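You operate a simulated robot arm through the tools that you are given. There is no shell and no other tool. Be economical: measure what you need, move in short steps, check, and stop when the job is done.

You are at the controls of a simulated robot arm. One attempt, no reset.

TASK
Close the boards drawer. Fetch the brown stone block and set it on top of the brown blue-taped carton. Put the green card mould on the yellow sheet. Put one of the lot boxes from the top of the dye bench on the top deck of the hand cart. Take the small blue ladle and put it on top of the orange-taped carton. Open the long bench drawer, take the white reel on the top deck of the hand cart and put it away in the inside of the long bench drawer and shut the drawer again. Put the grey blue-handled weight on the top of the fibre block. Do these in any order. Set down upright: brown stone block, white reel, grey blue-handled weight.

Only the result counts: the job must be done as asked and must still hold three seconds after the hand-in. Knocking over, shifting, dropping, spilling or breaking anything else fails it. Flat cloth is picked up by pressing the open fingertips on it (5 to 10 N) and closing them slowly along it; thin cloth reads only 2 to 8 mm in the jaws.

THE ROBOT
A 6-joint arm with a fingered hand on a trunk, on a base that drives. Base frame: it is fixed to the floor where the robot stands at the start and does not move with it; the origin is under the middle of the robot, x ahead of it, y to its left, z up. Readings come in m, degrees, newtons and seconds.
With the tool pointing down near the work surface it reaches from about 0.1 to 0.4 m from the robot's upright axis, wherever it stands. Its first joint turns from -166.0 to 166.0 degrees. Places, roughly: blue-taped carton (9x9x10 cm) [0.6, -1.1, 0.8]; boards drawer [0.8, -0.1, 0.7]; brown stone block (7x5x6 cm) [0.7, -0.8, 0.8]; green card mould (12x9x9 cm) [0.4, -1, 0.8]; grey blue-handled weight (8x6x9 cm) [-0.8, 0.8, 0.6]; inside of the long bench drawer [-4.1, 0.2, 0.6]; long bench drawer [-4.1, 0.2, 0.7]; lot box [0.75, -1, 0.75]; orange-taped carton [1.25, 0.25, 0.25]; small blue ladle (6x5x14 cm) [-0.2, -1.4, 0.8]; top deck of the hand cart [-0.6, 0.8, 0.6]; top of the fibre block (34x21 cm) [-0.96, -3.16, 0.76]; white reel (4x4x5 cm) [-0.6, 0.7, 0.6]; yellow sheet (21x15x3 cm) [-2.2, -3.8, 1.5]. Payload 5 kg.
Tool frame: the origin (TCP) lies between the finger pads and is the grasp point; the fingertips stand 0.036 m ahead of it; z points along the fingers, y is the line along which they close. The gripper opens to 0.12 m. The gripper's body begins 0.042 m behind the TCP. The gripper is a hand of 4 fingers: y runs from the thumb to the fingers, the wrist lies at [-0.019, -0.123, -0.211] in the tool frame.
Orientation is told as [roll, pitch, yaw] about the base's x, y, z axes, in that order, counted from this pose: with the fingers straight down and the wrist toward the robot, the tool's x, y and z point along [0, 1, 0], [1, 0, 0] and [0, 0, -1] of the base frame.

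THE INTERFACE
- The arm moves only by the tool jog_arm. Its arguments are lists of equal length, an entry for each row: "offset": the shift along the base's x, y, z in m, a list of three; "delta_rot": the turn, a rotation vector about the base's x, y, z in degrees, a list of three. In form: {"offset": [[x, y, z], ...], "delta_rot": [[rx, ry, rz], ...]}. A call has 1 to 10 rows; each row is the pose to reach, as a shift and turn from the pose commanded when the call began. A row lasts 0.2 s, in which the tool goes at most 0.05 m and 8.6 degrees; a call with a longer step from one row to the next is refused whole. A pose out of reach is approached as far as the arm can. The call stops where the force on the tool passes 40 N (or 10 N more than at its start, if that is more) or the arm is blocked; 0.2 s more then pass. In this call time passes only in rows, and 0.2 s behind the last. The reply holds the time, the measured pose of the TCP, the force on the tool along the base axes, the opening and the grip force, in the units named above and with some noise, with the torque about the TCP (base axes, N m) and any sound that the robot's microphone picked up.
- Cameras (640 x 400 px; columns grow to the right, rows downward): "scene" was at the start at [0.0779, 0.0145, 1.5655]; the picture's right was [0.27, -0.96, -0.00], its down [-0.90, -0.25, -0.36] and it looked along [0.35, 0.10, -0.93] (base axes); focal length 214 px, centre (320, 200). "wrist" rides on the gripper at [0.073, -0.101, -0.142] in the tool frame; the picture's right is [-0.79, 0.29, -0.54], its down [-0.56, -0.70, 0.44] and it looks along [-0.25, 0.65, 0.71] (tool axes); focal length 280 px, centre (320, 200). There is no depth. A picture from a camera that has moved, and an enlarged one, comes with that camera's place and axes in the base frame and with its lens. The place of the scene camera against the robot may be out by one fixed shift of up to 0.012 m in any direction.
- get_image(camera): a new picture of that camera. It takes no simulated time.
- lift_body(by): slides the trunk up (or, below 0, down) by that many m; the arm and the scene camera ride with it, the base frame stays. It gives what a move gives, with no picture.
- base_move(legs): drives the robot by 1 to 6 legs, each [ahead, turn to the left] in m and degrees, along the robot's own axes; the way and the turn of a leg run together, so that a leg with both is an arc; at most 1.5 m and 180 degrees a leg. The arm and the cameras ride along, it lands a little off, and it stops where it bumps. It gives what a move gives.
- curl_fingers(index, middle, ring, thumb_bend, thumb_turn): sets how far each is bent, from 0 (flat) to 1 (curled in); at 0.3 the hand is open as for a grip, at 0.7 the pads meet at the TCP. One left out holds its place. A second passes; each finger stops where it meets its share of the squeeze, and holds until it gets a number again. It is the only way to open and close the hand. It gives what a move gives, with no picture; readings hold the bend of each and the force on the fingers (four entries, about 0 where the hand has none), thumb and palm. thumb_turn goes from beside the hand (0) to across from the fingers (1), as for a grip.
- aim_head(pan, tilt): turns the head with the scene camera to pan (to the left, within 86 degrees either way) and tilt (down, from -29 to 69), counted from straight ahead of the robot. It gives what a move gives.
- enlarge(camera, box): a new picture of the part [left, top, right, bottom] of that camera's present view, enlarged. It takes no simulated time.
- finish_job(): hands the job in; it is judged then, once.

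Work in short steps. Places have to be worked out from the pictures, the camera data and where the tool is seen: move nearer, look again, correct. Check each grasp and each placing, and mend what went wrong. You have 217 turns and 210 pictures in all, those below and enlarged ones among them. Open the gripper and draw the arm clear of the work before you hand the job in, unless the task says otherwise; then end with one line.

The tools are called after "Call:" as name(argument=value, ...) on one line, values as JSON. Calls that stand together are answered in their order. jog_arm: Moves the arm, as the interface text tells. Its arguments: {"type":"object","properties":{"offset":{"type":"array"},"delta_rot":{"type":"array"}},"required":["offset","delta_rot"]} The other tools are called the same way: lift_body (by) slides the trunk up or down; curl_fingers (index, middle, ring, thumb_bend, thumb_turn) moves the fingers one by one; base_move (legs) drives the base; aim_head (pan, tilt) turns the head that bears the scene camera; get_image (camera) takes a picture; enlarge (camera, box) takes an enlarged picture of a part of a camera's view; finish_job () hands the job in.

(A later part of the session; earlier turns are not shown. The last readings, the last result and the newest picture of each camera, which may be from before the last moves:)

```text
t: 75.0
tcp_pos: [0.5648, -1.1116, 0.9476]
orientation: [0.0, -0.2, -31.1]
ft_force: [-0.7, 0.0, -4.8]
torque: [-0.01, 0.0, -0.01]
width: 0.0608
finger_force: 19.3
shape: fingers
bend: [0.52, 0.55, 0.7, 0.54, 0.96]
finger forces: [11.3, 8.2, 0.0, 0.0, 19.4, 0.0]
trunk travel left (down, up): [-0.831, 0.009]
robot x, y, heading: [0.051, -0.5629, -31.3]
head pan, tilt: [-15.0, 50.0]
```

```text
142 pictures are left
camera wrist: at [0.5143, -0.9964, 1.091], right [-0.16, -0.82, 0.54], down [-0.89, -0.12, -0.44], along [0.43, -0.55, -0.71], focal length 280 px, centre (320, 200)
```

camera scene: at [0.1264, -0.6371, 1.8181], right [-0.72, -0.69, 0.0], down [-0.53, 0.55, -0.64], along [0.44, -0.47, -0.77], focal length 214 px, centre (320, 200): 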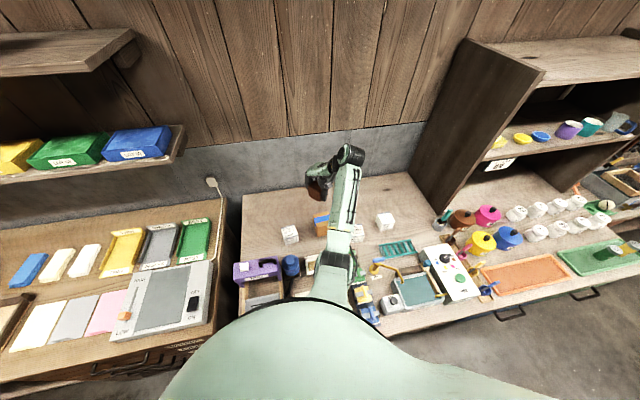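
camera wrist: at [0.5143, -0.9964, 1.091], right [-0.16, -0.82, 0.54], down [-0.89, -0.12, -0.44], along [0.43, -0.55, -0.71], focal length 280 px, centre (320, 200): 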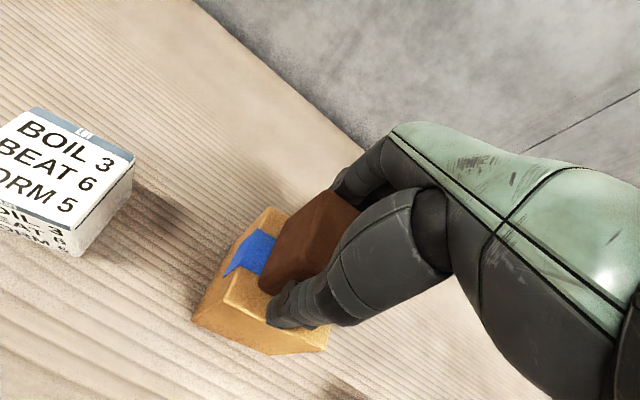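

Not yet in contact (load unchanged). Lower in small steps more.

Call:
jog_arm(offset=[[0, 0, -0.005], [0, 0, -0.01]], delta_rot=[[0, 0, 0], [0, 0, 0]])

```text
t: 75.6
tcp_pos: [0.5669, -1.1095, 0.9428]
orientation: [-0.3, -0.6, -31.2]
ft_force: [-1.5, 2.3, 11.4]
torque: [-0.43, -0.22, -0.04]
width: 0.0607
finger_force: 23.9
shape: fingers
bend: [0.53, 0.55, 0.7, 0.54, 0.96]
finger forces: [10.4, 14.9, 0.0, 0.1, 21.9, 0.0]
trunk travel left (down, up): [-0.831, 0.009]
robot x, y, heading: [0.0518, -0.5688, -31.6]
head pan, tilt: [-15.0, 50.0]
```

In contact (≈15 N). Relieve slightly and open symmetrically.

Call:
jog_arm(offset=[[0, 0, 0.003]], delta_rot=[[0, 0, 0]])

Call:
curl_fingers(index=0.42, middle=0.42, ring=0.42, thumb_bend=0.42)

Call:
curl_fingers(index=0.28, middle=0.28, ring=0.28, thumb_bend=0.28)

Call:
get_image(camera="wrist")

```text
t: 76.0
tcp_pos: [0.567, -1.1094, 0.942]
orientation: [-0.1, -0.2, -31.1]
ft_force: [-0.2, -0.9, 6.1]
torque: [-0.42, -0.15, -0.04]
width: 0.0607
finger_force: 22.1
shape: fingers
bend: [0.52, 0.55, 0.7, 0.54, 0.96]
finger forces: [11.0, 12.6, 0.0, 0.1, 20.7, 0.1]
trunk travel left (down, up): [-0.831, 0.009]
robot x, y, heading: [0.0506, -0.5675, -31.4]
head pan, tilt: [-15.0, 50.0]
```

```text
t: 77.0
tcp_pos: [0.5661, -1.1088, 0.9407]
orientation: [0.0, -0.2, -31.1]
ft_force: [0.3, 0.7, 0.4]
torque: [-0.03, 0.0, -0.02]
width: 0.0881
finger_force: 0.2
shape: fingers
bend: [0.42, 0.42, 0.42, 0.42, 0.97]
finger forces: [0.0, 0.0, 0.0, 0.0, 0.1, 0.0]
trunk travel left (down, up): [-0.831, 0.009]
robot x, y, heading: [0.0527, -0.5641, -31.5]
head pan, tilt: [-15.0, 50.0]
```

```text
t: 78.0
tcp_pos: [0.5673, -1.1104, 0.9414]
orientation: [-0.1, -0.2, -31.1]
ft_force: [0.1, -0.3, 0.1]
torque: [-0.03, -0.02, 0.0]
width: 0.1286
finger_force: 0.0
shape: fingers
bend: [0.28, 0.28, 0.28, 0.28, 0.97]
finger forces: [0.1, 0.0, 0.1, 0.0, 0.1, 0.0]
trunk travel left (down, up): [-0.831, 0.009]
robot x, y, heading: [0.051, -0.567, -31.4]
head pan, tilt: [-15.0, 50.0]
```

```text
141 pictures are left
camera wrist: at [0.5159, -0.9957, 1.0844], right [-0.16, -0.82, 0.54], down [-0.89, -0.12, -0.44], along [0.43, -0.55, -0.71], focal length 280 px, centre (320, 200)
```

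wrist: 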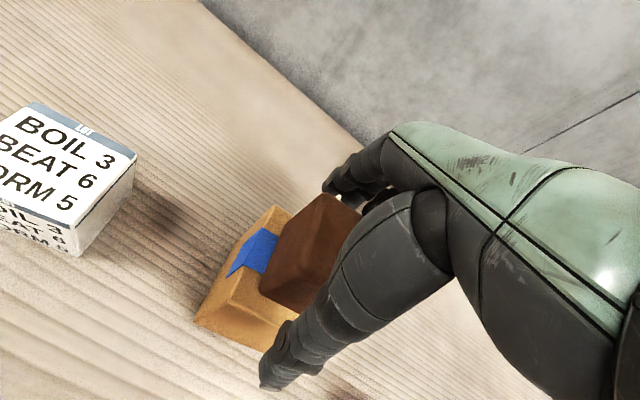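

Block stands on the carton. Raise, then move over lot box "BOIL 3" at ≈(0.65,-0.957).

Call:
jog_arm(offset=[[0, 0, 0.04], [0, 0, 0.08], [0, 0, 0.12], [0.02, 0.03, 0.12], [0.035, 0.06, 0.12], [0.045, 0.09, 0.12], [0.055, 0.12, 0.12], [0.065, 0.14, 0.12]], delta_rot=[[0, 0, 0], [0, 0, 0], [0, 0, 0], [0, 0, 0], [0, 0, 0], [0, 0, 0], [0, 0, 0], [0, 0, 0]])

Call:
get_image(camera="wrist")

Call:
get_image(camera="scene")

```text
t: 79.8
tcp_pos: [0.63, -0.9688, 1.0611]
orientation: [-0.1, 0.0, -31.2]
ft_force: [-0.1, -0.5, 1.2]
torque: [0.02, -0.02, -0.04]
width: 0.1287
finger_force: 0.1
shape: fingers
bend: [0.28, 0.28, 0.28, 0.28, 0.98]
finger forces: [0.1, 0.0, 0.0, 0.0, 0.1, 0.0]
trunk travel left (down, up): [-0.831, 0.009]
robot x, y, heading: [0.0525, -0.564, -31.6]
head pan, tilt: [-15.0, 50.0]
```

```text
140 pictures are left
camera wrist: at [0.579, -0.854, 1.203], right [-0.16, -0.82, 0.54], down [-0.89, -0.12, -0.44], along [0.43, -0.55, -0.71], focal length 280 px, centre (320, 200)
```

wrist: 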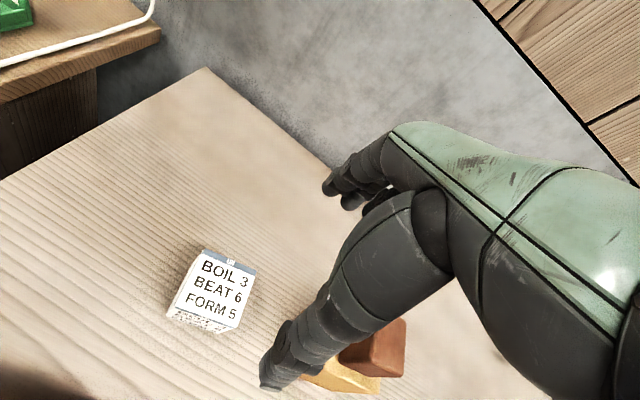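

```text
139 pictures are left
camera scene: at [0.126, -0.6364, 1.8181], right [-0.72, -0.69, 0.0], down [-0.53, 0.55, -0.64], along [0.44, -0.47, -0.77], focal length 214 px, centre (320, 200)
```

scene: 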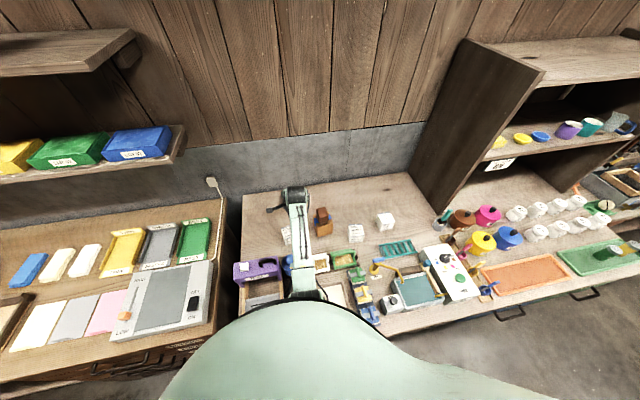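

Lot box center ≈(0.648,-0.952), yaw ≈−22°, ~7 cm cube. Align and descend to 0.92 first.

Call:
jog_arm(offset=[[0.018, 0.017, 0], [0.018, 0.017, -0.05], [0.018, 0.017, -0.1], [0.018, 0.017, -0.14]], delta_rot=[[0, 0, 5], [0, 0, 9], [0, 0, 9], [0, 0, 9]])

Call:
get_image(camera="wrist")

```text
t: 80.8
tcp_pos: [0.6483, -0.9526, 0.9244]
orientation: [-0.2, -0.1, -22.1]
ft_force: [0.6, -0.1, -0.1]
torque: [-0.01, 0.01, 0.0]
width: 0.1288
finger_force: 0.0
shape: fingers
bend: [0.28, 0.28, 0.28, 0.28, 0.98]
finger forces: [0.0, 0.1, 0.1, 0.0, 0.0, 0.1]
trunk travel left (down, up): [-0.831, 0.009]
robot x, y, heading: [0.053, -0.5646, -31.4]
head pan, tilt: [-15.0, 50.0]
```

```text
138 pictures are left
camera wrist: at [0.5818, -0.8472, 1.0668], right [-0.03, -0.84, 0.54], down [-0.86, -0.26, -0.44], along [0.51, -0.48, -0.71], focal length 280 px, centre (320, 200)
```

wrist: 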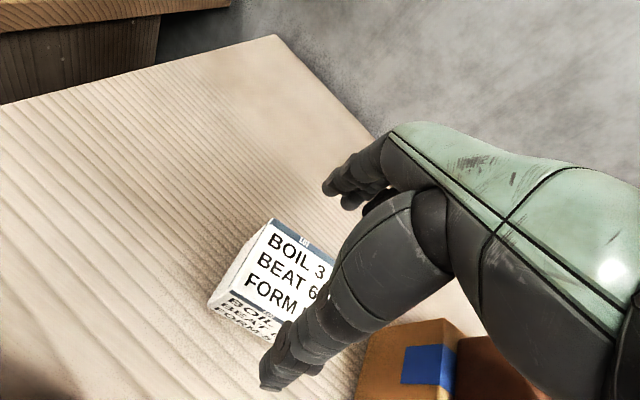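

Well centred. Descend and grip.

Call:
jog_arm(offset=[[0, 0, -0.04], [0, 0, -0.083]], delta_rot=[[0, 0, 0], [0, 0, 0]])

Call:
curl_fingers(index=0.7, middle=0.7, ring=0.7, thumb_bend=0.7)

Call:
get_image(camera="wrist")

```text
t: 81.4
tcp_pos: [0.6521, -0.9528, 0.8395]
orientation: [-0.1, 0.0, -22.1]
ft_force: [0.7, -0.1, -0.1]
torque: [0.01, 0.03, 0.02]
width: 0.1289
finger_force: 0.0
shape: fingers
bend: [0.28, 0.28, 0.28, 0.28, 0.98]
finger forces: [0.0, 0.0, 0.0, 0.0, 0.1, 0.0]
trunk travel left (down, up): [-0.831, 0.009]
robot x, y, heading: [0.0536, -0.5683, -31.6]
head pan, tilt: [-15.0, 50.0]
```

```text
t: 82.4
tcp_pos: [0.6504, -0.9521, 0.843]
orientation: [0.0, -0.4, -22.1]
ft_force: [3.5, -2.4, 13.2]
torque: [-0.47, -0.61, 0.02]
width: 0.0699
finger_force: 45.4
shape: fingers
bend: [0.46, 0.53, 0.65, 0.55, 0.95]
finger forces: [21.9, 24.4, 6.5, 0.0, 37.9, 0.0]
trunk travel left (down, up): [-0.831, 0.009]
robot x, y, heading: [0.0523, -0.5666, -31.6]
head pan, tilt: [-15.0, 50.0]
```

```text
137 pictures are left
camera wrist: at [0.5819, -0.8466, 0.9844], right [-0.03, -0.84, 0.55], down [-0.86, -0.26, -0.45], along [0.51, -0.48, -0.71], focal length 280 px, centre (320, 200)
```

wrist: 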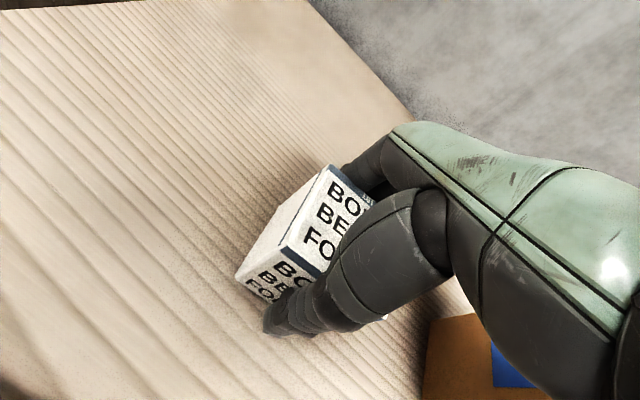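

Good grip. Lift, then back the base away from the bench.

Call:
jog_arm(offset=[[0, 0, 0.05], [0, 0, 0.1], [0, 0, 0.15], [0, 0, 0.2], [-0.02, 0.012, 0.24]], delta_rot=[[0, 0, 0], [0, 0, 0], [0, 0, 0], [0, 0, 0], [0, 0, 0]])

Call:
base_move(legs=[[-0.4, 0]])

Call:
jog_arm(offset=[[-0.034, 0.021, -0.02], [-0.069, 0.041, -0.04], [-0.103, 0.062, -0.05], [-0.137, 0.082, -0.05], [-0.171, 0.103, -0.05]], delta_rot=[[0, 0, 0], [0, 0, 0], [0, 0, 0], [0, 0, 0], [0, 0, 0]])

Call:
get_image(camera="wrist")

```text
t: 83.6
tcp_pos: [0.6278, -0.9398, 1.0817]
orientation: [0.0, -0.1, -22.1]
ft_force: [-0.9, 0.6, -1.5]
torque: [-0.02, -0.02, -0.01]
width: 0.0699
finger_force: 36.4
shape: fingers
bend: [0.46, 0.54, 0.66, 0.55, 0.95]
finger forces: [20.3, 10.1, 6.4, 0.1, 36.6, 0.0]
trunk travel left (down, up): [-0.831, 0.009]
robot x, y, heading: [0.0523, -0.5624, -31.5]
head pan, tilt: [-15.0, 50.0]
```

```text
t: 86.3
tcp_pos: [0.295, -0.7343, 1.081]
orientation: [0.0, -0.1, -21.9]
ft_force: [0.8, 0.8, -1.4]
torque: [-0.07, 0.04, 0.0]
width: 0.0697
finger_force: 36.8
shape: fingers
bend: [0.46, 0.54, 0.66, 0.55, 0.95]
finger forces: [20.5, 10.0, 6.3, 0.0, 36.5, 0.1]
trunk travel left (down, up): [-0.831, 0.009]
robot x, y, heading: [-0.284, -0.3611, -31.2]
head pan, tilt: [-15.0, 50.0]
```

```text
t: 87.5
tcp_pos: [0.121, -0.6326, 1.0327]
orientation: [-0.1, -0.2, -21.7]
ft_force: [0.2, -0.1, -2.1]
torque: [-0.06, -0.04, 0.01]
width: 0.0699
finger_force: 36.0
shape: fingers
bend: [0.46, 0.54, 0.66, 0.55, 0.95]
finger forces: [20.4, 10.0, 6.2, 0.0, 36.3, 0.1]
trunk travel left (down, up): [-0.831, 0.009]
robot x, y, heading: [-0.2864, -0.3576, -31.1]
head pan, tilt: [-15.0, 50.0]
```

```text
136 pictures are left
camera wrist: at [0.0524, -0.5278, 1.1752], right [-0.03, -0.84, 0.54], down [-0.86, -0.26, -0.44], along [0.52, -0.48, -0.71], focal length 280 px, centre (320, 200)
```

wrist: 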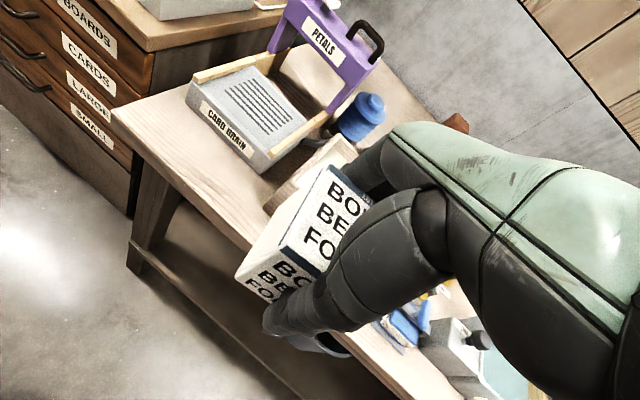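

Turn left toward the cart and look.

Call:
base_move(legs=[[0, 130]])

Call:
aim_head(pan=8, tilt=42)

Call:
get_image(camera="scene")

```text
t: 94.4
tcp_pos: [-0.3522, 0.1239, 1.0312]
orientation: [-0.2, -0.1, 110.0]
ft_force: [-0.1, -0.3, -0.5]
torque: [0.02, -0.03, 0.03]
width: 0.0691
finger_force: 33.6
shape: fingers
bend: [0.46, 0.54, 0.66, 0.55, 0.95]
finger forces: [18.5, 9.7, 6.3, 0.0, 33.0, 0.0]
trunk travel left (down, up): [-0.831, 0.009]
robot x, y, heading: [-0.2839, -0.3612, 100.6]
head pan, tilt: [-15.0, 50.0]
```

```text
t: 95.2
tcp_pos: [-0.3511, 0.1232, 1.0324]
orientation: [-0.1, -0.1, 109.9]
ft_force: [-0.1, 0.2, -1.5]
torque: [0.0, -0.02, 0.01]
width: 0.069
finger_force: 33.8
shape: fingers
bend: [0.46, 0.54, 0.66, 0.55, 0.95]
finger forces: [18.5, 9.6, 6.5, 0.0, 33.0, 0.0]
trunk travel left (down, up): [-0.831, 0.009]
robot x, y, heading: [-0.2844, -0.364, 100.3]
head pan, tilt: [8.0, 42.0]
```

```text
135 pictures are left
camera scene: at [-0.3226, -0.2524, 1.8293], right [0.95, 0.32, 0.0], down [0.21, -0.63, -0.74], along [-0.24, 0.7, -0.67], focal length 214 px, centre (320, 200)
```

scene: 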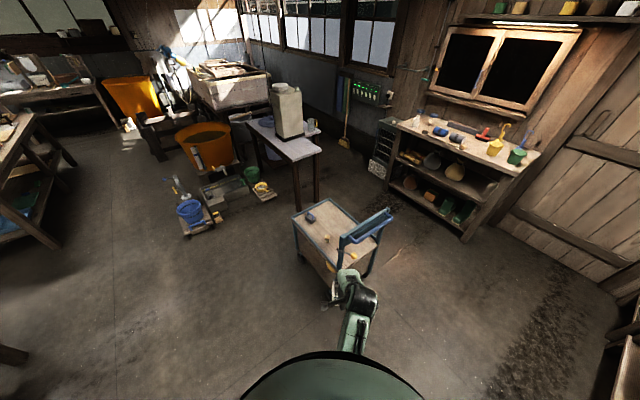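

Call:
enlarge(camera="scene", box=[280, 180, 410, 290])

```text
3.64 times, centred on (345, 235) of scene
camera zoom: at [-0.3226, -0.2524, 1.8293], right [0.95, 0.32, 0.0], down [0.21, -0.63, -0.74], along [-0.24, 0.7, -0.67], focal length 780 px, centre (229, 73)
```

zoom: 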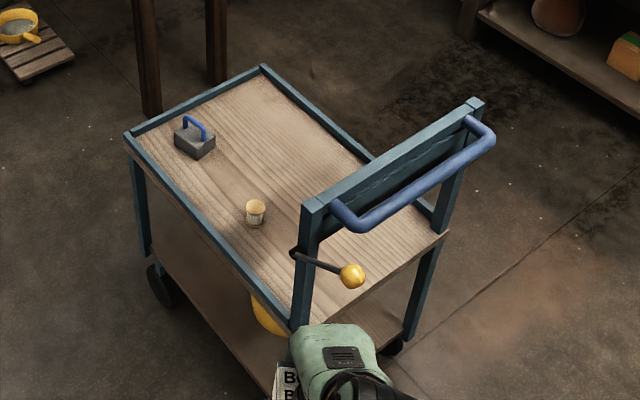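

Cart deck: long axis ≈−35.6°, handle at the near-right end; weight ≈(-0.775,0.817), reel ≈(-0.58,0.657). I go stand at its long side, ≈(-0.88,0.41) facing 54°.

Call:
base_move(legs=[[0, 27], [0.96, 0], [0, -73]])

Call:
aim_head(pan=0, tilt=60)

Call:
get_image(camera="scene")

Call:
get_image(camera="wrist")

```text
t: 106.2
tcp_pos: [-0.5667, 0.8094, 1.0314]
orientation: [0.0, -0.2, 62.6]
ft_force: [-0.2, -0.1, -1.7]
torque: [-0.01, 0.0, 0.01]
width: 0.0686
finger_force: 33.6
shape: fingers
bend: [0.46, 0.54, 0.66, 0.55, 0.95]
finger forces: [18.0, 9.7, 6.2, 0.0, 32.1, 0.1]
trunk travel left (down, up): [-0.831, 0.009]
robot x, y, heading: [-0.8786, 0.4306, 53.6]
head pan, tilt: [8.0, 42.0]
```

```text
t: 107.0
tcp_pos: [-0.5683, 0.8094, 1.0319]
orientation: [-0.1, -0.1, 62.6]
ft_force: [0.0, 0.3, -2.2]
torque: [0.01, -0.05, 0.0]
width: 0.0687
finger_force: 32.9
shape: fingers
bend: [0.46, 0.54, 0.66, 0.55, 0.95]
finger forces: [18.0, 9.7, 6.2, 0.1, 32.1, 0.0]
trunk travel left (down, up): [-0.831, 0.009]
robot x, y, heading: [-0.876, 0.4302, 53.3]
head pan, tilt: [0.0, 60.0]
```

```text
133 pictures are left
camera scene: at [-0.8264, 0.5086, 1.8056], right [0.8, -0.6, 0.0], down [-0.52, -0.7, -0.5], along [0.3, 0.4, -0.87], focal length 214 px, centre (320, 200)
```

scene: 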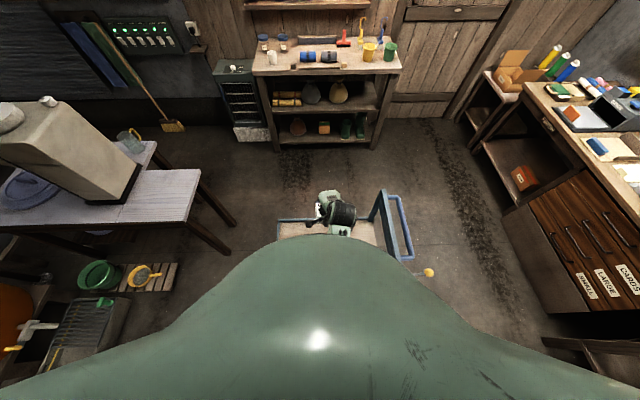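

```text
132 pictures are left
camera wrist: at [-0.6795, 0.7518, 1.1744], right [0.83, -0.11, 0.54], down [0.18, -0.88, -0.44], along [0.53, 0.46, -0.71], focal length 280 px, centre (320, 200)
```

wrist: 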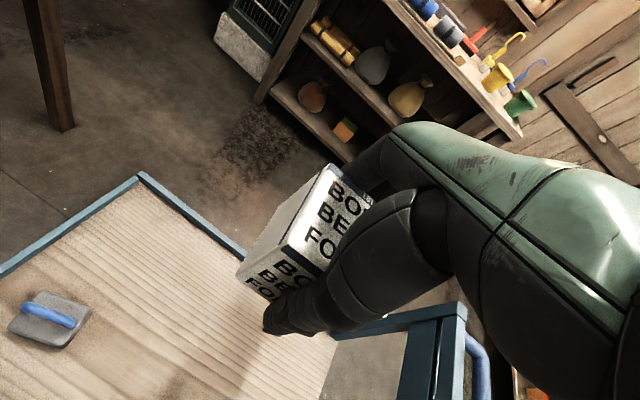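

Deck z≈0.56 confirmed. Shift to (-0.575,0.85) and lower by the trunk.

Call:
jog_arm(offset=[[-0.008, 0.04, 0]], delta_rot=[[0, 0, -8]])

Call:
lift_body(by=-0.33)

Call:
get_image(camera="wrist")

Call:
get_image(camera="scene")

```text
t: 107.4
tcp_pos: [-0.5767, 0.853, 1.0329]
orientation: [0.0, -0.1, 54.7]
ft_force: [0.1, 0.0, -1.2]
torque: [-0.04, 0.0, -0.01]
width: 0.0687
finger_force: 33.6
shape: fingers
bend: [0.46, 0.54, 0.66, 0.55, 0.95]
finger forces: [18.2, 9.8, 6.1, 0.0, 32.2, 0.0]
trunk travel left (down, up): [-0.831, 0.009]
robot x, y, heading: [-0.8761, 0.4328, 53.5]
head pan, tilt: [0.0, 60.0]
```

```text
t: 110.6
tcp_pos: [-0.5762, 0.8486, 0.7022]
orientation: [-0.1, 0.0, 54.5]
ft_force: [-1.2, 0.3, -1.9]
torque: [0.0, -0.01, -0.03]
width: 0.0688
finger_force: 33.4
shape: fingers
bend: [0.46, 0.54, 0.66, 0.55, 0.95]
finger forces: [18.0, 9.7, 6.2, 0.1, 32.1, 0.0]
trunk travel left (down, up): [-0.501, 0.339]
robot x, y, heading: [-0.8778, 0.4299, 53.4]
head pan, tilt: [0.0, 60.0]
```

```text
131 pictures are left
camera wrist: at [-0.6956, 0.8082, 0.8448], right [0.81, -0.22, 0.54], down [0.05, -0.89, -0.44], along [0.58, 0.39, -0.71], focal length 280 px, centre (320, 200)
```

wrist: 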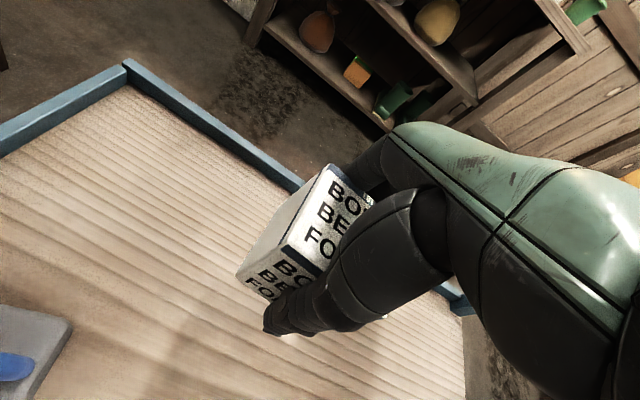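

```text
130 pictures are left
camera scene: at [-0.8265, 0.5085, 1.4755], right [0.8, -0.6, 0.0], down [-0.52, -0.7, -0.5], along [0.3, 0.4, -0.87], focal length 214 px, centre (320, 200)
```

scene: 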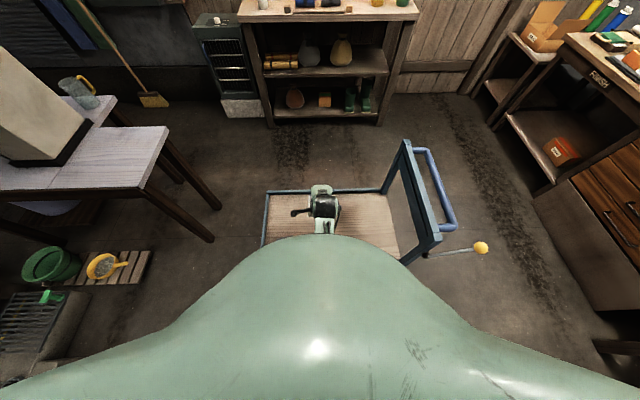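

Clear area under the box. Lower toward the deck.

Call:
jog_arm(offset=[[0, 0, -0.03], [0, 0, -0.06], [0, 0, -0.075]], delta_rot=[[0, 0, 0], [0, 0, 0], [0, 0, 0]])

Call:
get_image(camera="wrist")

```text
t: 111.4
tcp_pos: [-0.5793, 0.8487, 0.6283]
orientation: [-0.1, 0.0, 54.6]
ft_force: [0.1, -0.4, -2.6]
torque: [0.0, -0.06, 0.02]
width: 0.0685
finger_force: 32.7
shape: fingers
bend: [0.46, 0.54, 0.66, 0.55, 0.95]
finger forces: [18.0, 9.7, 6.1, 0.0, 32.1, 0.0]
trunk travel left (down, up): [-0.501, 0.339]
robot x, y, heading: [-0.8819, 0.4332, 53.2]
head pan, tilt: [0.0, 60.0]
```

```text
129 pictures are left
camera wrist: at [-0.6974, 0.808, 0.7701], right [0.81, -0.22, 0.54], down [0.05, -0.9, -0.44], along [0.58, 0.39, -0.71], focal length 280 px, centre (320, 200)
```

wrist: 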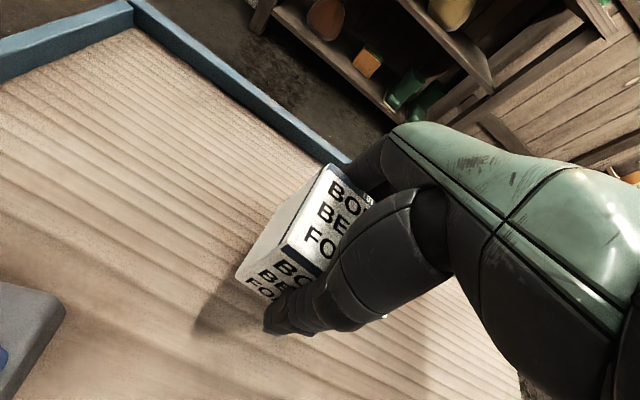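

Call:
jog_arm(offset=[[0, 0, -0.008], [0, 0, -0.016], [0, 0, -0.024], [0, 0, -0.03]], delta_rot=[[0, 0, 0], [0, 0, 0], [0, 0, 0], [0, 0, 0]])

```text
t: 112.4
tcp_pos: [-0.5779, 0.8468, 0.5981]
orientation: [0.0, -0.2, 54.6]
ft_force: [-0.1, -0.2, -1.6]
torque: [-0.01, -0.03, -0.01]
width: 0.0686
finger_force: 32.8
shape: fingers
bend: [0.46, 0.54, 0.66, 0.55, 0.95]
finger forces: [18.0, 9.7, 6.3, 0.0, 32.0, 0.1]
trunk travel left (down, up): [-0.501, 0.339]
robot x, y, heading: [-0.8772, 0.4316, 53.4]
head pan, tilt: [0.0, 60.0]
```

Still free; continue lowering until contact.

Call:
jog_arm(offset=[[0, 0, -0.007], [0, 0, -0.014], [0, 0, -0.021], [0, 0, -0.028]], delta_rot=[[0, 0, 0], [0, 0, 0], [0, 0, 0], [0, 0, 0]])

Call:
get_image(camera="wrist")

```text
t: 113.1
tcp_pos: [-0.5745, 0.8529, 0.5922]
orientation: [0.0, -1.2, 54.8]
ft_force: [-7.5, -7.4, 25.2]
torque: [0.04, -0.57, -0.12]
width: 0.0687
finger_force: 46.1
shape: fingers
bend: [0.47, 0.54, 0.67, 0.55, 0.94]
finger forces: [15.4, 28.4, 8.2, 0.0, 40.5, 0.0]
trunk travel left (down, up): [-0.501, 0.339]
robot x, y, heading: [-0.8784, 0.4305, 53.3]
head pan, tilt: [0.0, 60.0]
stopped in row 3: the force on the tool passed its limit at 45 N (the readings are from after the stop); the commanded pose is now the measured one
```

```text
128 pictures are left
camera wrist: at [-0.695, 0.8101, 0.7318], right [0.8, -0.23, 0.55], down [0.06, -0.89, -0.46], along [0.59, 0.4, -0.7], focal length 280 px, centre (320, 200)
```

wrist: 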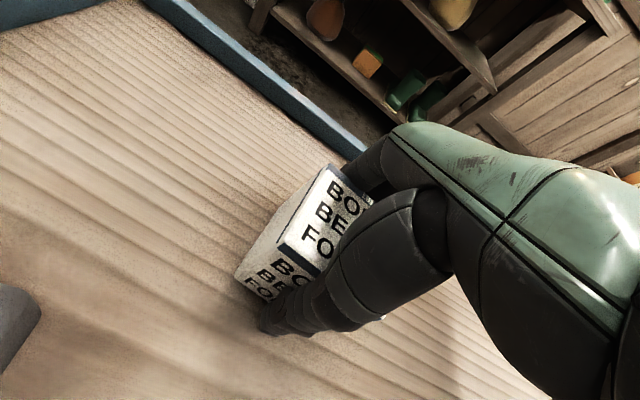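

On the deck (deck z≈0.547). Relieve and release.

Call:
jog_arm(offset=[[0, 0, 0.005]], delta_rot=[[0, 0, 0]])

Call:
curl_fingers(index=0.4, middle=0.4, ring=0.4, thumb_bend=0.4)

Call:
curl_fingers(index=0.26, middle=0.26, ring=0.26, thumb_bend=0.26)

Call:
jog_arm(offset=[[0, 0, 0.04], [0, 0, 0.08], [0, 0, 0.12], [0, 0, 0.16]], delta_rot=[[0, 0, 0], [0, 0, 0], [0, 0, 0], [0, 0, 0]])

Call:
get_image(camera="wrist")

```text
t: 113.5
tcp_pos: [-0.5756, 0.8514, 0.593]
orientation: [0.0, -0.8, 54.7]
ft_force: [1.5, 0.8, 1.4]
torque: [0.1, -0.21, 0.04]
width: 0.0687
finger_force: 35.3
shape: fingers
bend: [0.46, 0.54, 0.67, 0.55, 0.95]
finger forces: [19.7, 12.8, 6.2, 0.0, 33.0, 0.0]
trunk travel left (down, up): [-0.501, 0.339]
robot x, y, heading: [-0.8748, 0.4318, 53.1]
head pan, tilt: [0.0, 60.0]
```

```text
t: 114.5
tcp_pos: [-0.5755, 0.8519, 0.5938]
orientation: [0.0, -0.9, 54.7]
ft_force: [-0.5, -0.1, -0.8]
torque: [0.03, -0.04, 0.02]
width: 0.0946
finger_force: 0.5
shape: fingers
bend: [0.4, 0.4, 0.4, 0.4, 0.97]
finger forces: [0.2, 0.0, 0.0, 0.1, 0.6, 0.0]
trunk travel left (down, up): [-0.501, 0.339]
robot x, y, heading: [-0.8764, 0.431, 53.6]
head pan, tilt: [0.0, 60.0]
```

```text
t: 115.5
tcp_pos: [-0.5749, 0.852, 0.5943]
orientation: [0.0, -0.8, 54.7]
ft_force: [-0.6, -0.2, -0.8]
torque: [0.01, -0.02, 0.02]
width: 0.1342
finger_force: 0.0
shape: fingers
bend: [0.26, 0.26, 0.26, 0.26, 0.97]
finger forces: [0.0, 0.1, 0.0, 0.0, 0.1, 0.1]
trunk travel left (down, up): [-0.501, 0.339]
robot x, y, heading: [-0.8759, 0.4318, 53.4]
head pan, tilt: [0.0, 60.0]
```

```text
t: 116.5
tcp_pos: [-0.5773, 0.8519, 0.7526]
orientation: [0.0, -0.8, 54.7]
ft_force: [0.6, -0.4, 0.6]
torque: [-0.02, 0.0, 0.01]
width: 0.1346
finger_force: 0.1
shape: fingers
bend: [0.26, 0.26, 0.26, 0.26, 0.97]
finger forces: [0.1, 0.1, 0.1, 0.1, 0.1, 0.0]
trunk travel left (down, up): [-0.501, 0.339]
robot x, y, heading: [-0.8782, 0.4302, 53.4]
head pan, tilt: [0.0, 60.0]
```

```text
127 pictures are left
camera wrist: at [-0.6964, 0.8086, 0.8933], right [0.81, -0.23, 0.55], down [0.06, -0.89, -0.45], along [0.59, 0.4, -0.7], focal length 280 px, centre (320, 200)
```

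wrist: 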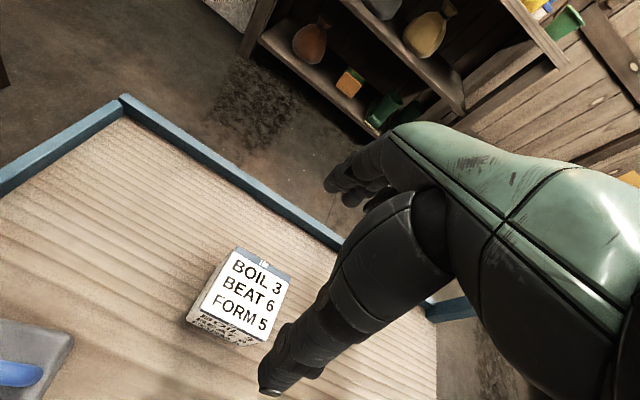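

Lot box is placed. Move over the blue-handled weight at ≈(-0.775,0.81).

Call:
jog_arm(offset=[[-0.04, -0.01, 0.02], [-0.08, -0.02, 0.04], [-0.12, -0.03, 0.05], [-0.15, -0.04, 0.05], [-0.17, -0.05, 0.05]], delta_rot=[[0, 0, 0], [0.3, 0.4, 0], [0.6, 0.5, 0], [0.6, 0.5, 0], [0.6, 0.5, 0]])

Call:
get_image(camera="wrist")

```text
t: 117.7
tcp_pos: [-0.7444, 0.8162, 0.7949]
orientation: [0.8, -1.0, 54.6]
ft_force: [0.0, 0.6, 0.2]
torque: [-0.04, -0.03, 0.03]
width: 0.1347
finger_force: 0.1
shape: fingers
bend: [0.26, 0.26, 0.26, 0.26, 0.97]
finger forces: [0.1, 0.0, 0.1, 0.0, 0.1, 0.1]
out of reach, approached as far as the arm can: row 5
trunk travel left (down, up): [-0.501, 0.339]
robot x, y, heading: [-0.8795, 0.4295, 53.3]
head pan, tilt: [0.0, 60.0]
```

```text
126 pictures are left
camera wrist: at [-0.8635, 0.7727, 0.9366], right [0.81, -0.23, 0.54], down [0.05, -0.89, -0.46], along [0.58, 0.4, -0.71], focal length 280 px, centre (320, 200)
```

wrist: 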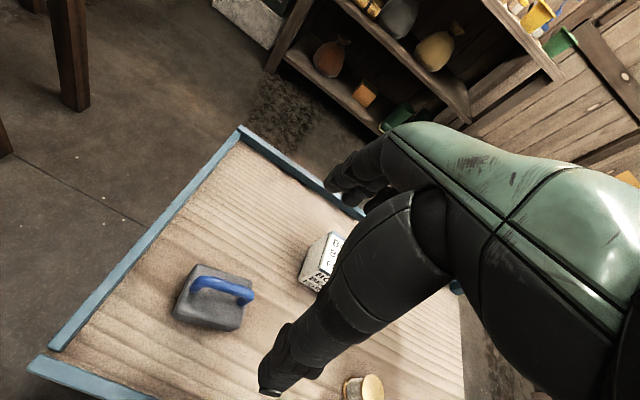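

Handle bar center ≈(-0.771,0.829,0.63), running ≈−26°. Align yaw to 64° and go down to z≈0.71 to verify.

Call:
jog_arm(offset=[[-0.013, 0.006, -0.03], [-0.027, 0.013, -0.06], [-0.027, 0.013, -0.085]], delta_rot=[[-0.3, 0.4, 5], [-0.5, 0.8, 9.5], [-0.5, 0.8, 9.5]])

Call:
get_image(camera="wrist")

```text
t: 118.7
tcp_pos: [-0.767, 0.8684, 0.7457]
orientation: [2.9, -4.9, 64.2]
ft_force: [-0.1, -0.6, 0.6]
torque: [0.05, 0.0, -0.05]
width: 0.1346
finger_force: 0.0
shape: fingers
bend: [0.26, 0.26, 0.26, 0.26, 0.97]
finger forces: [0.1, 0.0, 0.0, 0.0, 0.0, 0.0]
trunk travel left (down, up): [-0.501, 0.339]
robot x, y, heading: [-0.8818, 0.4312, 53.3]
head pan, tilt: [0.0, 60.0]
stopped in row 3: the arm was blocked; the commanded pose is now the measured one
```

```text
125 pictures are left
camera wrist: at [-0.8757, 0.7946, 0.8819], right [0.84, -0.14, 0.52], down [0.2, -0.83, -0.53], along [0.51, 0.55, -0.67], focal length 280 px, centre (320, 200)
```

wrist: 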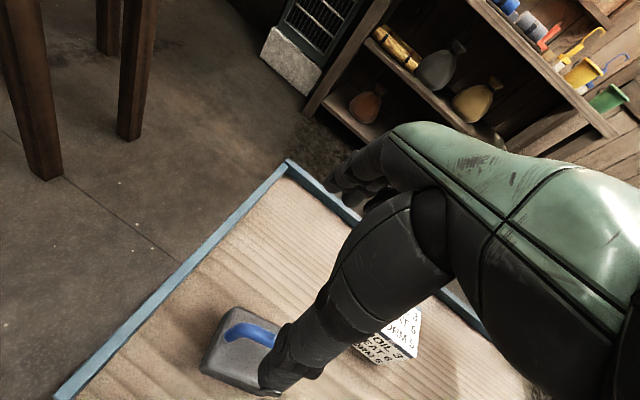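

The arm blocks when folded close in; I raise it and back the base by 0.15 m.

Call:
jog_arm(offset=[[0, 0, 0.03], [0, 0, 0.06]], delta_rot=[[0, 0, 0], [0, 0, 0]])

Call:
base_move(legs=[[-0.15, 0]])

Call:
get_image(camera="wrist")

```text
t: 119.3
tcp_pos: [-0.7682, 0.8628, 0.8004]
orientation: [2.5, -4.5, 64.1]
ft_force: [-0.9, 0.9, -0.6]
torque: [0.02, -0.02, 0.0]
width: 0.1346
finger_force: 0.2
shape: fingers
bend: [0.26, 0.26, 0.26, 0.26, 0.97]
finger forces: [0.0, 0.0, 0.1, 0.0, 0.0, 0.1]
trunk travel left (down, up): [-0.501, 0.339]
robot x, y, heading: [-0.8771, 0.4322, 53.5]
head pan, tilt: [0.0, 60.0]
```

```text
t: 120.8
tcp_pos: [-0.8608, 0.7403, 0.8015]
orientation: [2.8, -4.7, 64.2]
ft_force: [-0.1, -0.3, 0.3]
torque: [0.0, 0.03, 0.01]
width: 0.1346
finger_force: 0.0
shape: fingers
bend: [0.26, 0.26, 0.26, 0.26, 0.97]
finger forces: [0.0, 0.0, 0.1, 0.0, 0.1, 0.0]
trunk travel left (down, up): [-0.501, 0.339]
robot x, y, heading: [-0.9723, 0.3081, 53.4]
head pan, tilt: [0.0, 60.0]
```

```text
124 pictures are left
camera wrist: at [-0.9695, 0.6666, 0.9383], right [0.84, -0.13, 0.53], down [0.2, -0.83, -0.52], along [0.51, 0.54, -0.67], focal length 280 px, centre (320, 200)
```

wrist: 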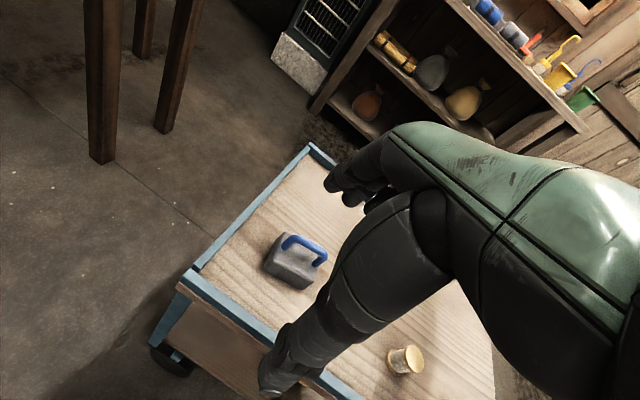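

Un-tilt and move over the handle again from the new stance.

Call:
jog_arm(offset=[[0.03, 0.03, 0], [0.06, 0.06, 0], [0.09, 0.088, 0], [0.09, 0.088, -0.04], [0.09, 0.088, -0.08]], delta_rot=[[-2.7, -0.2, 0], [-5.4, -0.4, 0], [-5.4, -0.4, 0], [-5.4, -0.4, 0], [-5.4, -0.4, 0]])

Call:
get_image(camera="wrist")

```text
t: 122.0
tcp_pos: [-0.77, 0.8278, 0.7199]
orientation: [0.0, 0.1, 64.4]
ft_force: [-0.5, 0.3, -0.5]
torque: [-0.03, 0.02, 0.01]
width: 0.1347
finger_force: 0.1
shape: fingers
bend: [0.26, 0.26, 0.26, 0.26, 0.97]
finger forces: [0.0, 0.0, 0.0, 0.0, 0.0, 0.1]
trunk travel left (down, up): [-0.501, 0.339]
robot x, y, heading: [-0.9684, 0.3087, 53.4]
head pan, tilt: [0.0, 60.0]
```

```text
123 pictures are left
camera wrist: at [-0.8794, 0.7678, 0.8636], right [0.84, -0.08, 0.54], down [0.2, -0.87, -0.44], along [0.51, 0.48, -0.71], focal length 280 px, centre (320, 200)
```

wrist: 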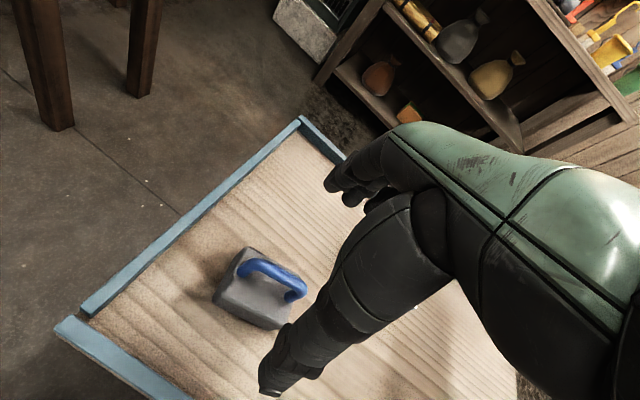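

Handle center ≈(-0.771,0.834). Descend to z≈0.636 around the handle.

Call:
jog_arm(offset=[[-0.001, 0.006, -0.03], [-0.001, 0.006, -0.06], [-0.001, 0.006, -0.084]], delta_rot=[[0, 0, 4], [0, 0, 4], [0, 0, 4]])

Call:
enlarge(camera="wrist", box=[200, 150, 440, 370])

```text
t: 122.8
tcp_pos: [-0.77, 0.8372, 0.6364]
orientation: [0.0, 0.1, 68.4]
ft_force: [-1.1, 0.2, -0.4]
torque: [0.01, -0.02, 0.03]
width: 0.1347
finger_force: 0.1
shape: fingers
bend: [0.26, 0.26, 0.26, 0.26, 0.97]
finger forces: [0.1, 0.1, 0.0, 0.0, 0.0, 0.0]
trunk travel left (down, up): [-0.501, 0.339]
robot x, y, heading: [-0.9691, 0.305, 53.6]
head pan, tilt: [0.0, 60.0]
```

```text
1.82 times, centred on (320, 260) of wrist
camera zoom: at [-0.876, 0.7689, 0.7802], right [0.84, -0.02, 0.54], down [0.26, -0.86, -0.44], along [0.47, 0.51, -0.71], focal length 510 px, centre (320, 91)
```

zoom: 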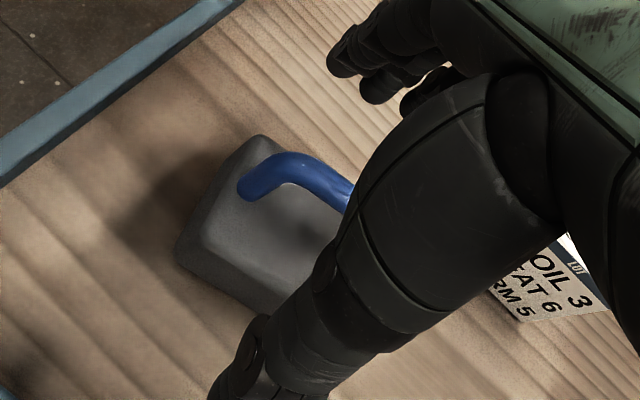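

TCP sits on the bar. Close the fingers on the handle.

Call:
curl_fingers(index=0.75, middle=0.75, ring=0.75, thumb_bend=0.7)

Call:
get_image(camera="wrist")

```text
t: 123.8
tcp_pos: [-0.7687, 0.8363, 0.6372]
orientation: [0.1, 0.2, 68.4]
ft_force: [-0.1, -0.4, 0.1]
torque: [0.04, -0.02, 0.01]
width: 0.0033
finger_force: 5.7
shape: fingers
bend: [0.74, 0.74, 0.75, 0.68, 0.96]
finger forces: [4.4, 2.1, 0.4, 0.1, 5.3, 0.0]
trunk travel left (down, up): [-0.501, 0.339]
robot x, y, heading: [-0.9666, 0.3097, 53.3]
head pan, tilt: [0.0, 60.0]
```

```text
121 pictures are left
camera wrist: at [-0.876, 0.7689, 0.7802], right [0.84, -0.02, 0.54], down [0.26, -0.86, -0.44], along [0.48, 0.51, -0.72], focal length 280 px, centre (320, 200)
```

wrist: 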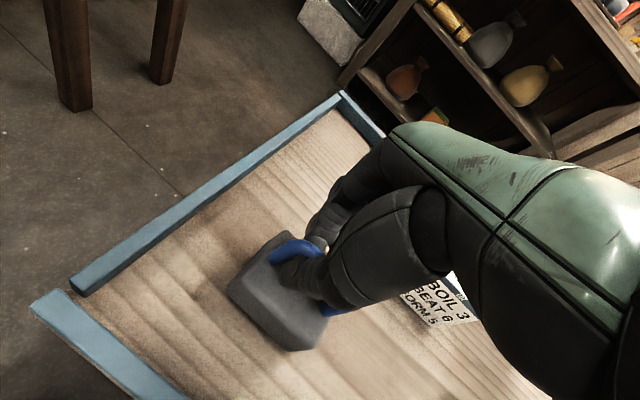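

Fingers closed nearly fully — perhaps hooked around the bar or above it. Test lift 2 cm.

Call:
jog_arm(offset=[[0, 0, 0.01], [0, 0, 0.025]], delta_rot=[[0, 0, 0], [0, 0, 0]])

Call:
get_image(camera="wrist")

```text
t: 124.4
tcp_pos: [-0.7725, 0.8341, 0.6624]
orientation: [-0.1, 0.1, 68.4]
ft_force: [0.4, 0.4, -4.6]
torque: [0.06, -0.01, 0.0]
width: 0.0029
finger_force: 5.4
shape: fingers
bend: [0.74, 0.74, 0.75, 0.67, 0.97]
finger forces: [3.9, 2.2, 0.4, 0.0, 5.0, 0.1]
trunk travel left (down, up): [-0.501, 0.339]
robot x, y, heading: [-0.9696, 0.3109, 53.6]
head pan, tilt: [0.0, 60.0]
```

```text
120 pictures are left
camera wrist: at [-0.8777, 0.767, 0.8046], right [0.84, -0.02, 0.54], down [0.26, -0.86, -0.44], along [0.48, 0.51, -0.71], focal length 280 px, centre (320, 200)
```

wrist: 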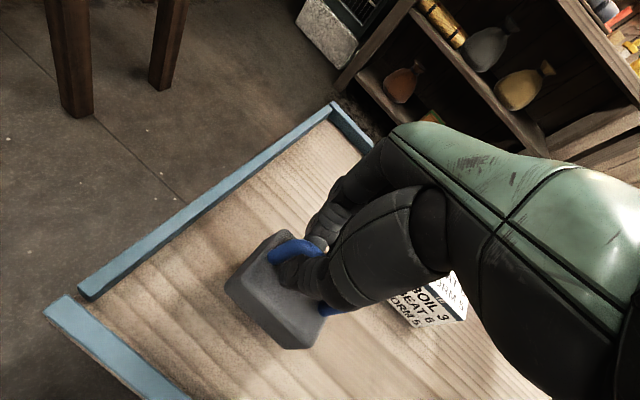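

The weight is hooked and lifted (≈4.6 N). Raise it with the trunk, then back off from the cart and head for the fibre block.

Call:
lift_body(by=0.28)

Call:
base_move(legs=[[-0.3, 0], [0, -104]])

Call:
aim_head(pan=-20, tilt=30)

Call:
get_image(camera="scene")

Call:
get_image(camera="wrist")

```text
t: 127.2
tcp_pos: [-0.771, 0.8353, 0.9419]
orientation: [-0.1, 0.1, 68.3]
ft_force: [0.2, -1.1, -4.4]
torque: [0.09, 0.03, -0.01]
width: 0.0032
finger_force: 6.2
shape: fingers
bend: [0.74, 0.74, 0.75, 0.67, 0.97]
finger forces: [3.8, 2.4, 0.4, 0.1, 5.1, 0.0]
trunk travel left (down, up): [-0.781, 0.059]
robot x, y, heading: [-0.9677, 0.3106, 53.2]
head pan, tilt: [0.0, 60.0]
```

```text
t: 134.6
tcp_pos: [-0.6792, -0.2439, 0.9405]
orientation: [-0.1, 0.1, -34.3]
ft_force: [0.1, 0.0, -4.4]
torque: [-0.04, -0.06, -0.03]
width: 0.0029
finger_force: 5.0
shape: fingers
bend: [0.74, 0.74, 0.75, 0.67, 0.97]
finger forces: [3.7, 2.2, 0.3, 0.1, 4.5, 0.1]
trunk travel left (down, up): [-0.781, 0.059]
robot x, y, heading: [-1.1496, 0.0654, -49.3]
head pan, tilt: [0.0, 60.0]
```

```text
t: 135.5
tcp_pos: [-0.6791, -0.2438, 0.9415]
orientation: [0.0, 0.1, -34.3]
ft_force: [-0.5, 0.4, -5.6]
torque: [-0.03, 0.0, -0.02]
width: 0.0028
finger_force: 5.1
shape: fingers
bend: [0.74, 0.74, 0.75, 0.67, 0.97]
finger forces: [3.7, 2.3, 0.3, 0.1, 4.6, 0.0]
trunk travel left (down, up): [-0.781, 0.059]
robot x, y, heading: [-1.1522, 0.063, -49.2]
head pan, tilt: [-20.0, 30.0]
```

```text
119 pictures are left
camera scene: at [-1.1036, -0.0438, 1.7975], right [-0.93, -0.36, 0.0], down [-0.18, 0.47, -0.87], along [0.31, -0.81, -0.5], focal length 214 px, centre (320, 200)
```

scene: 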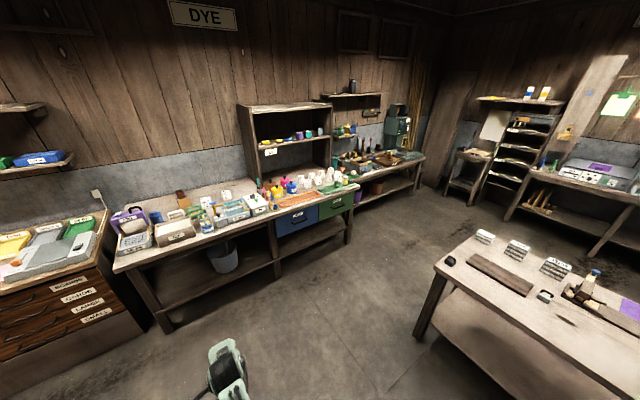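

```text
118 pictures are left
camera wrist: at [-0.7234, -0.1271, 1.0844], right [-0.21, -0.81, 0.54], down [-0.89, -0.07, -0.44], along [0.4, -0.58, -0.71], focal length 280 px, centre (320, 200)
```

wrist: 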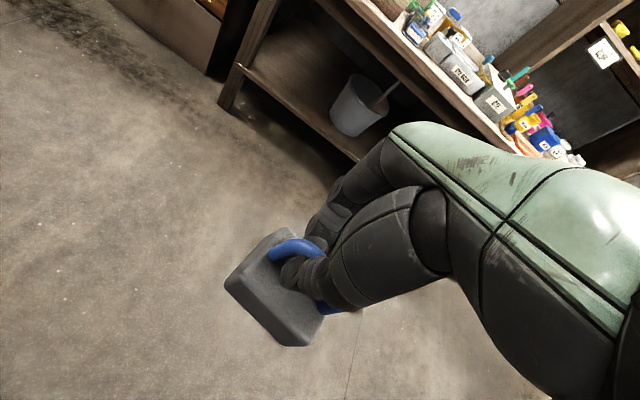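

Route is clear: drive to the corridor, then along the dye bench to its far end.

Call:
base_move(legs=[[0, -6.4], [0.85, 0], [0, -65.4], [1.1, 0]])

Call:
aim_head(pan=10, tilt=25)

Call:
get_image(camera="scene")

```text
t: 150.4
tcp_pos: [-1.3757, -2.154, 0.941]
orientation: [0.0, 0.1, -105.9]
ft_force: [0.3, -0.2, -4.9]
torque: [-0.08, 0.02, 0.01]
width: 0.0028
finger_force: 5.2
shape: fingers
bend: [0.75, 0.74, 0.75, 0.67, 0.97]
finger forces: [3.6, 2.1, 0.1, 0.0, 4.6, 0.0]
trunk travel left (down, up): [-0.781, 0.059]
robot x, y, heading: [-1.2311, -1.6136, -120.8]
head pan, tilt: [-20.0, 30.0]
```

```text
t: 151.4
tcp_pos: [-1.3759, -2.154, 0.9414]
orientation: [-0.1, 0.1, -105.9]
ft_force: [0.6, 0.2, -4.4]
torque: [-0.04, 0.03, -0.04]
width: 0.0028
finger_force: 5.6
shape: fingers
bend: [0.75, 0.74, 0.75, 0.67, 0.97]
finger forces: [3.7, 2.1, 0.1, 0.0, 4.7, 0.0]
trunk travel left (down, up): [-0.781, 0.059]
robot x, y, heading: [-1.2307, -1.6091, -120.9]
head pan, tilt: [10.0, 25.0]
```

```text
117 pictures are left
camera scene: at [-1.287, -1.7236, 1.8055], right [-0.94, 0.35, 0.0], down [0.15, 0.4, -0.91], along [-0.32, -0.85, -0.42], focal length 214 px, centre (320, 200)
```

scene: 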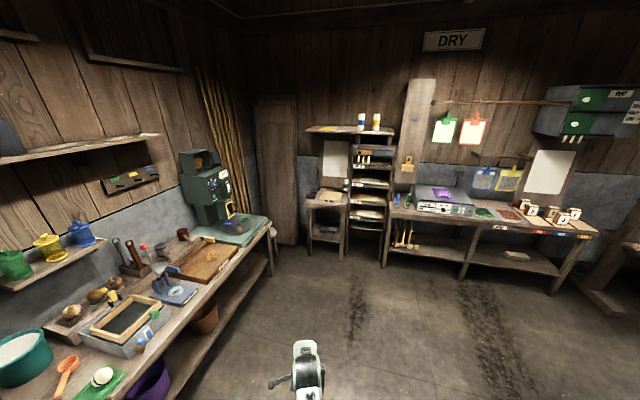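

Call:
enlarge(camera="scene", box=[120, 180, 290, 320])

Call:
enlarge(camera="scene", box=[290, 100, 530, 260])

```text
2.86 times, centred on (205, 250) of scene
camera zoom: at [-1.287, -1.7236, 1.8055], right [-0.94, 0.35, 0.0], down [0.15, 0.4, -0.91], along [-0.32, -0.85, -0.42], focal length 613 px, centre (649, 57)
```

zoom: 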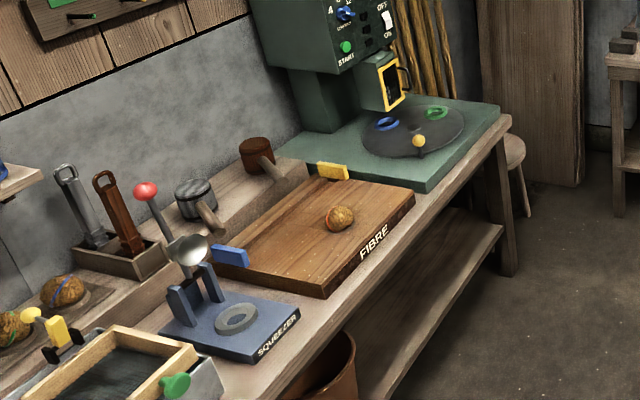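

```text
2.50 times, centred on (410, 180) of scene
camera zoom: at [-1.287, -1.7236, 1.8055], right [-0.94, 0.35, 0.0], down [0.15, 0.4, -0.91], along [-0.32, -0.85, -0.42], focal length 536 px, centre (95, 250)
```

zoom: 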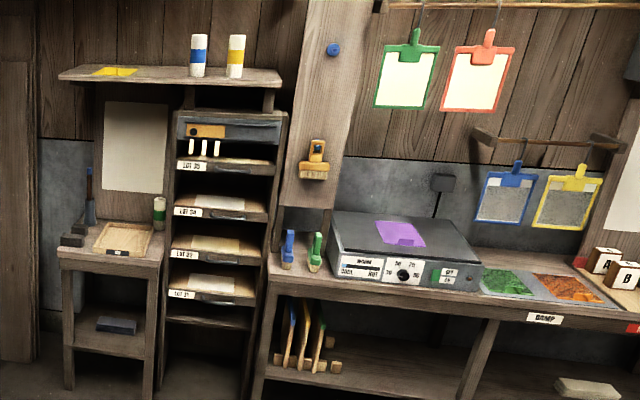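

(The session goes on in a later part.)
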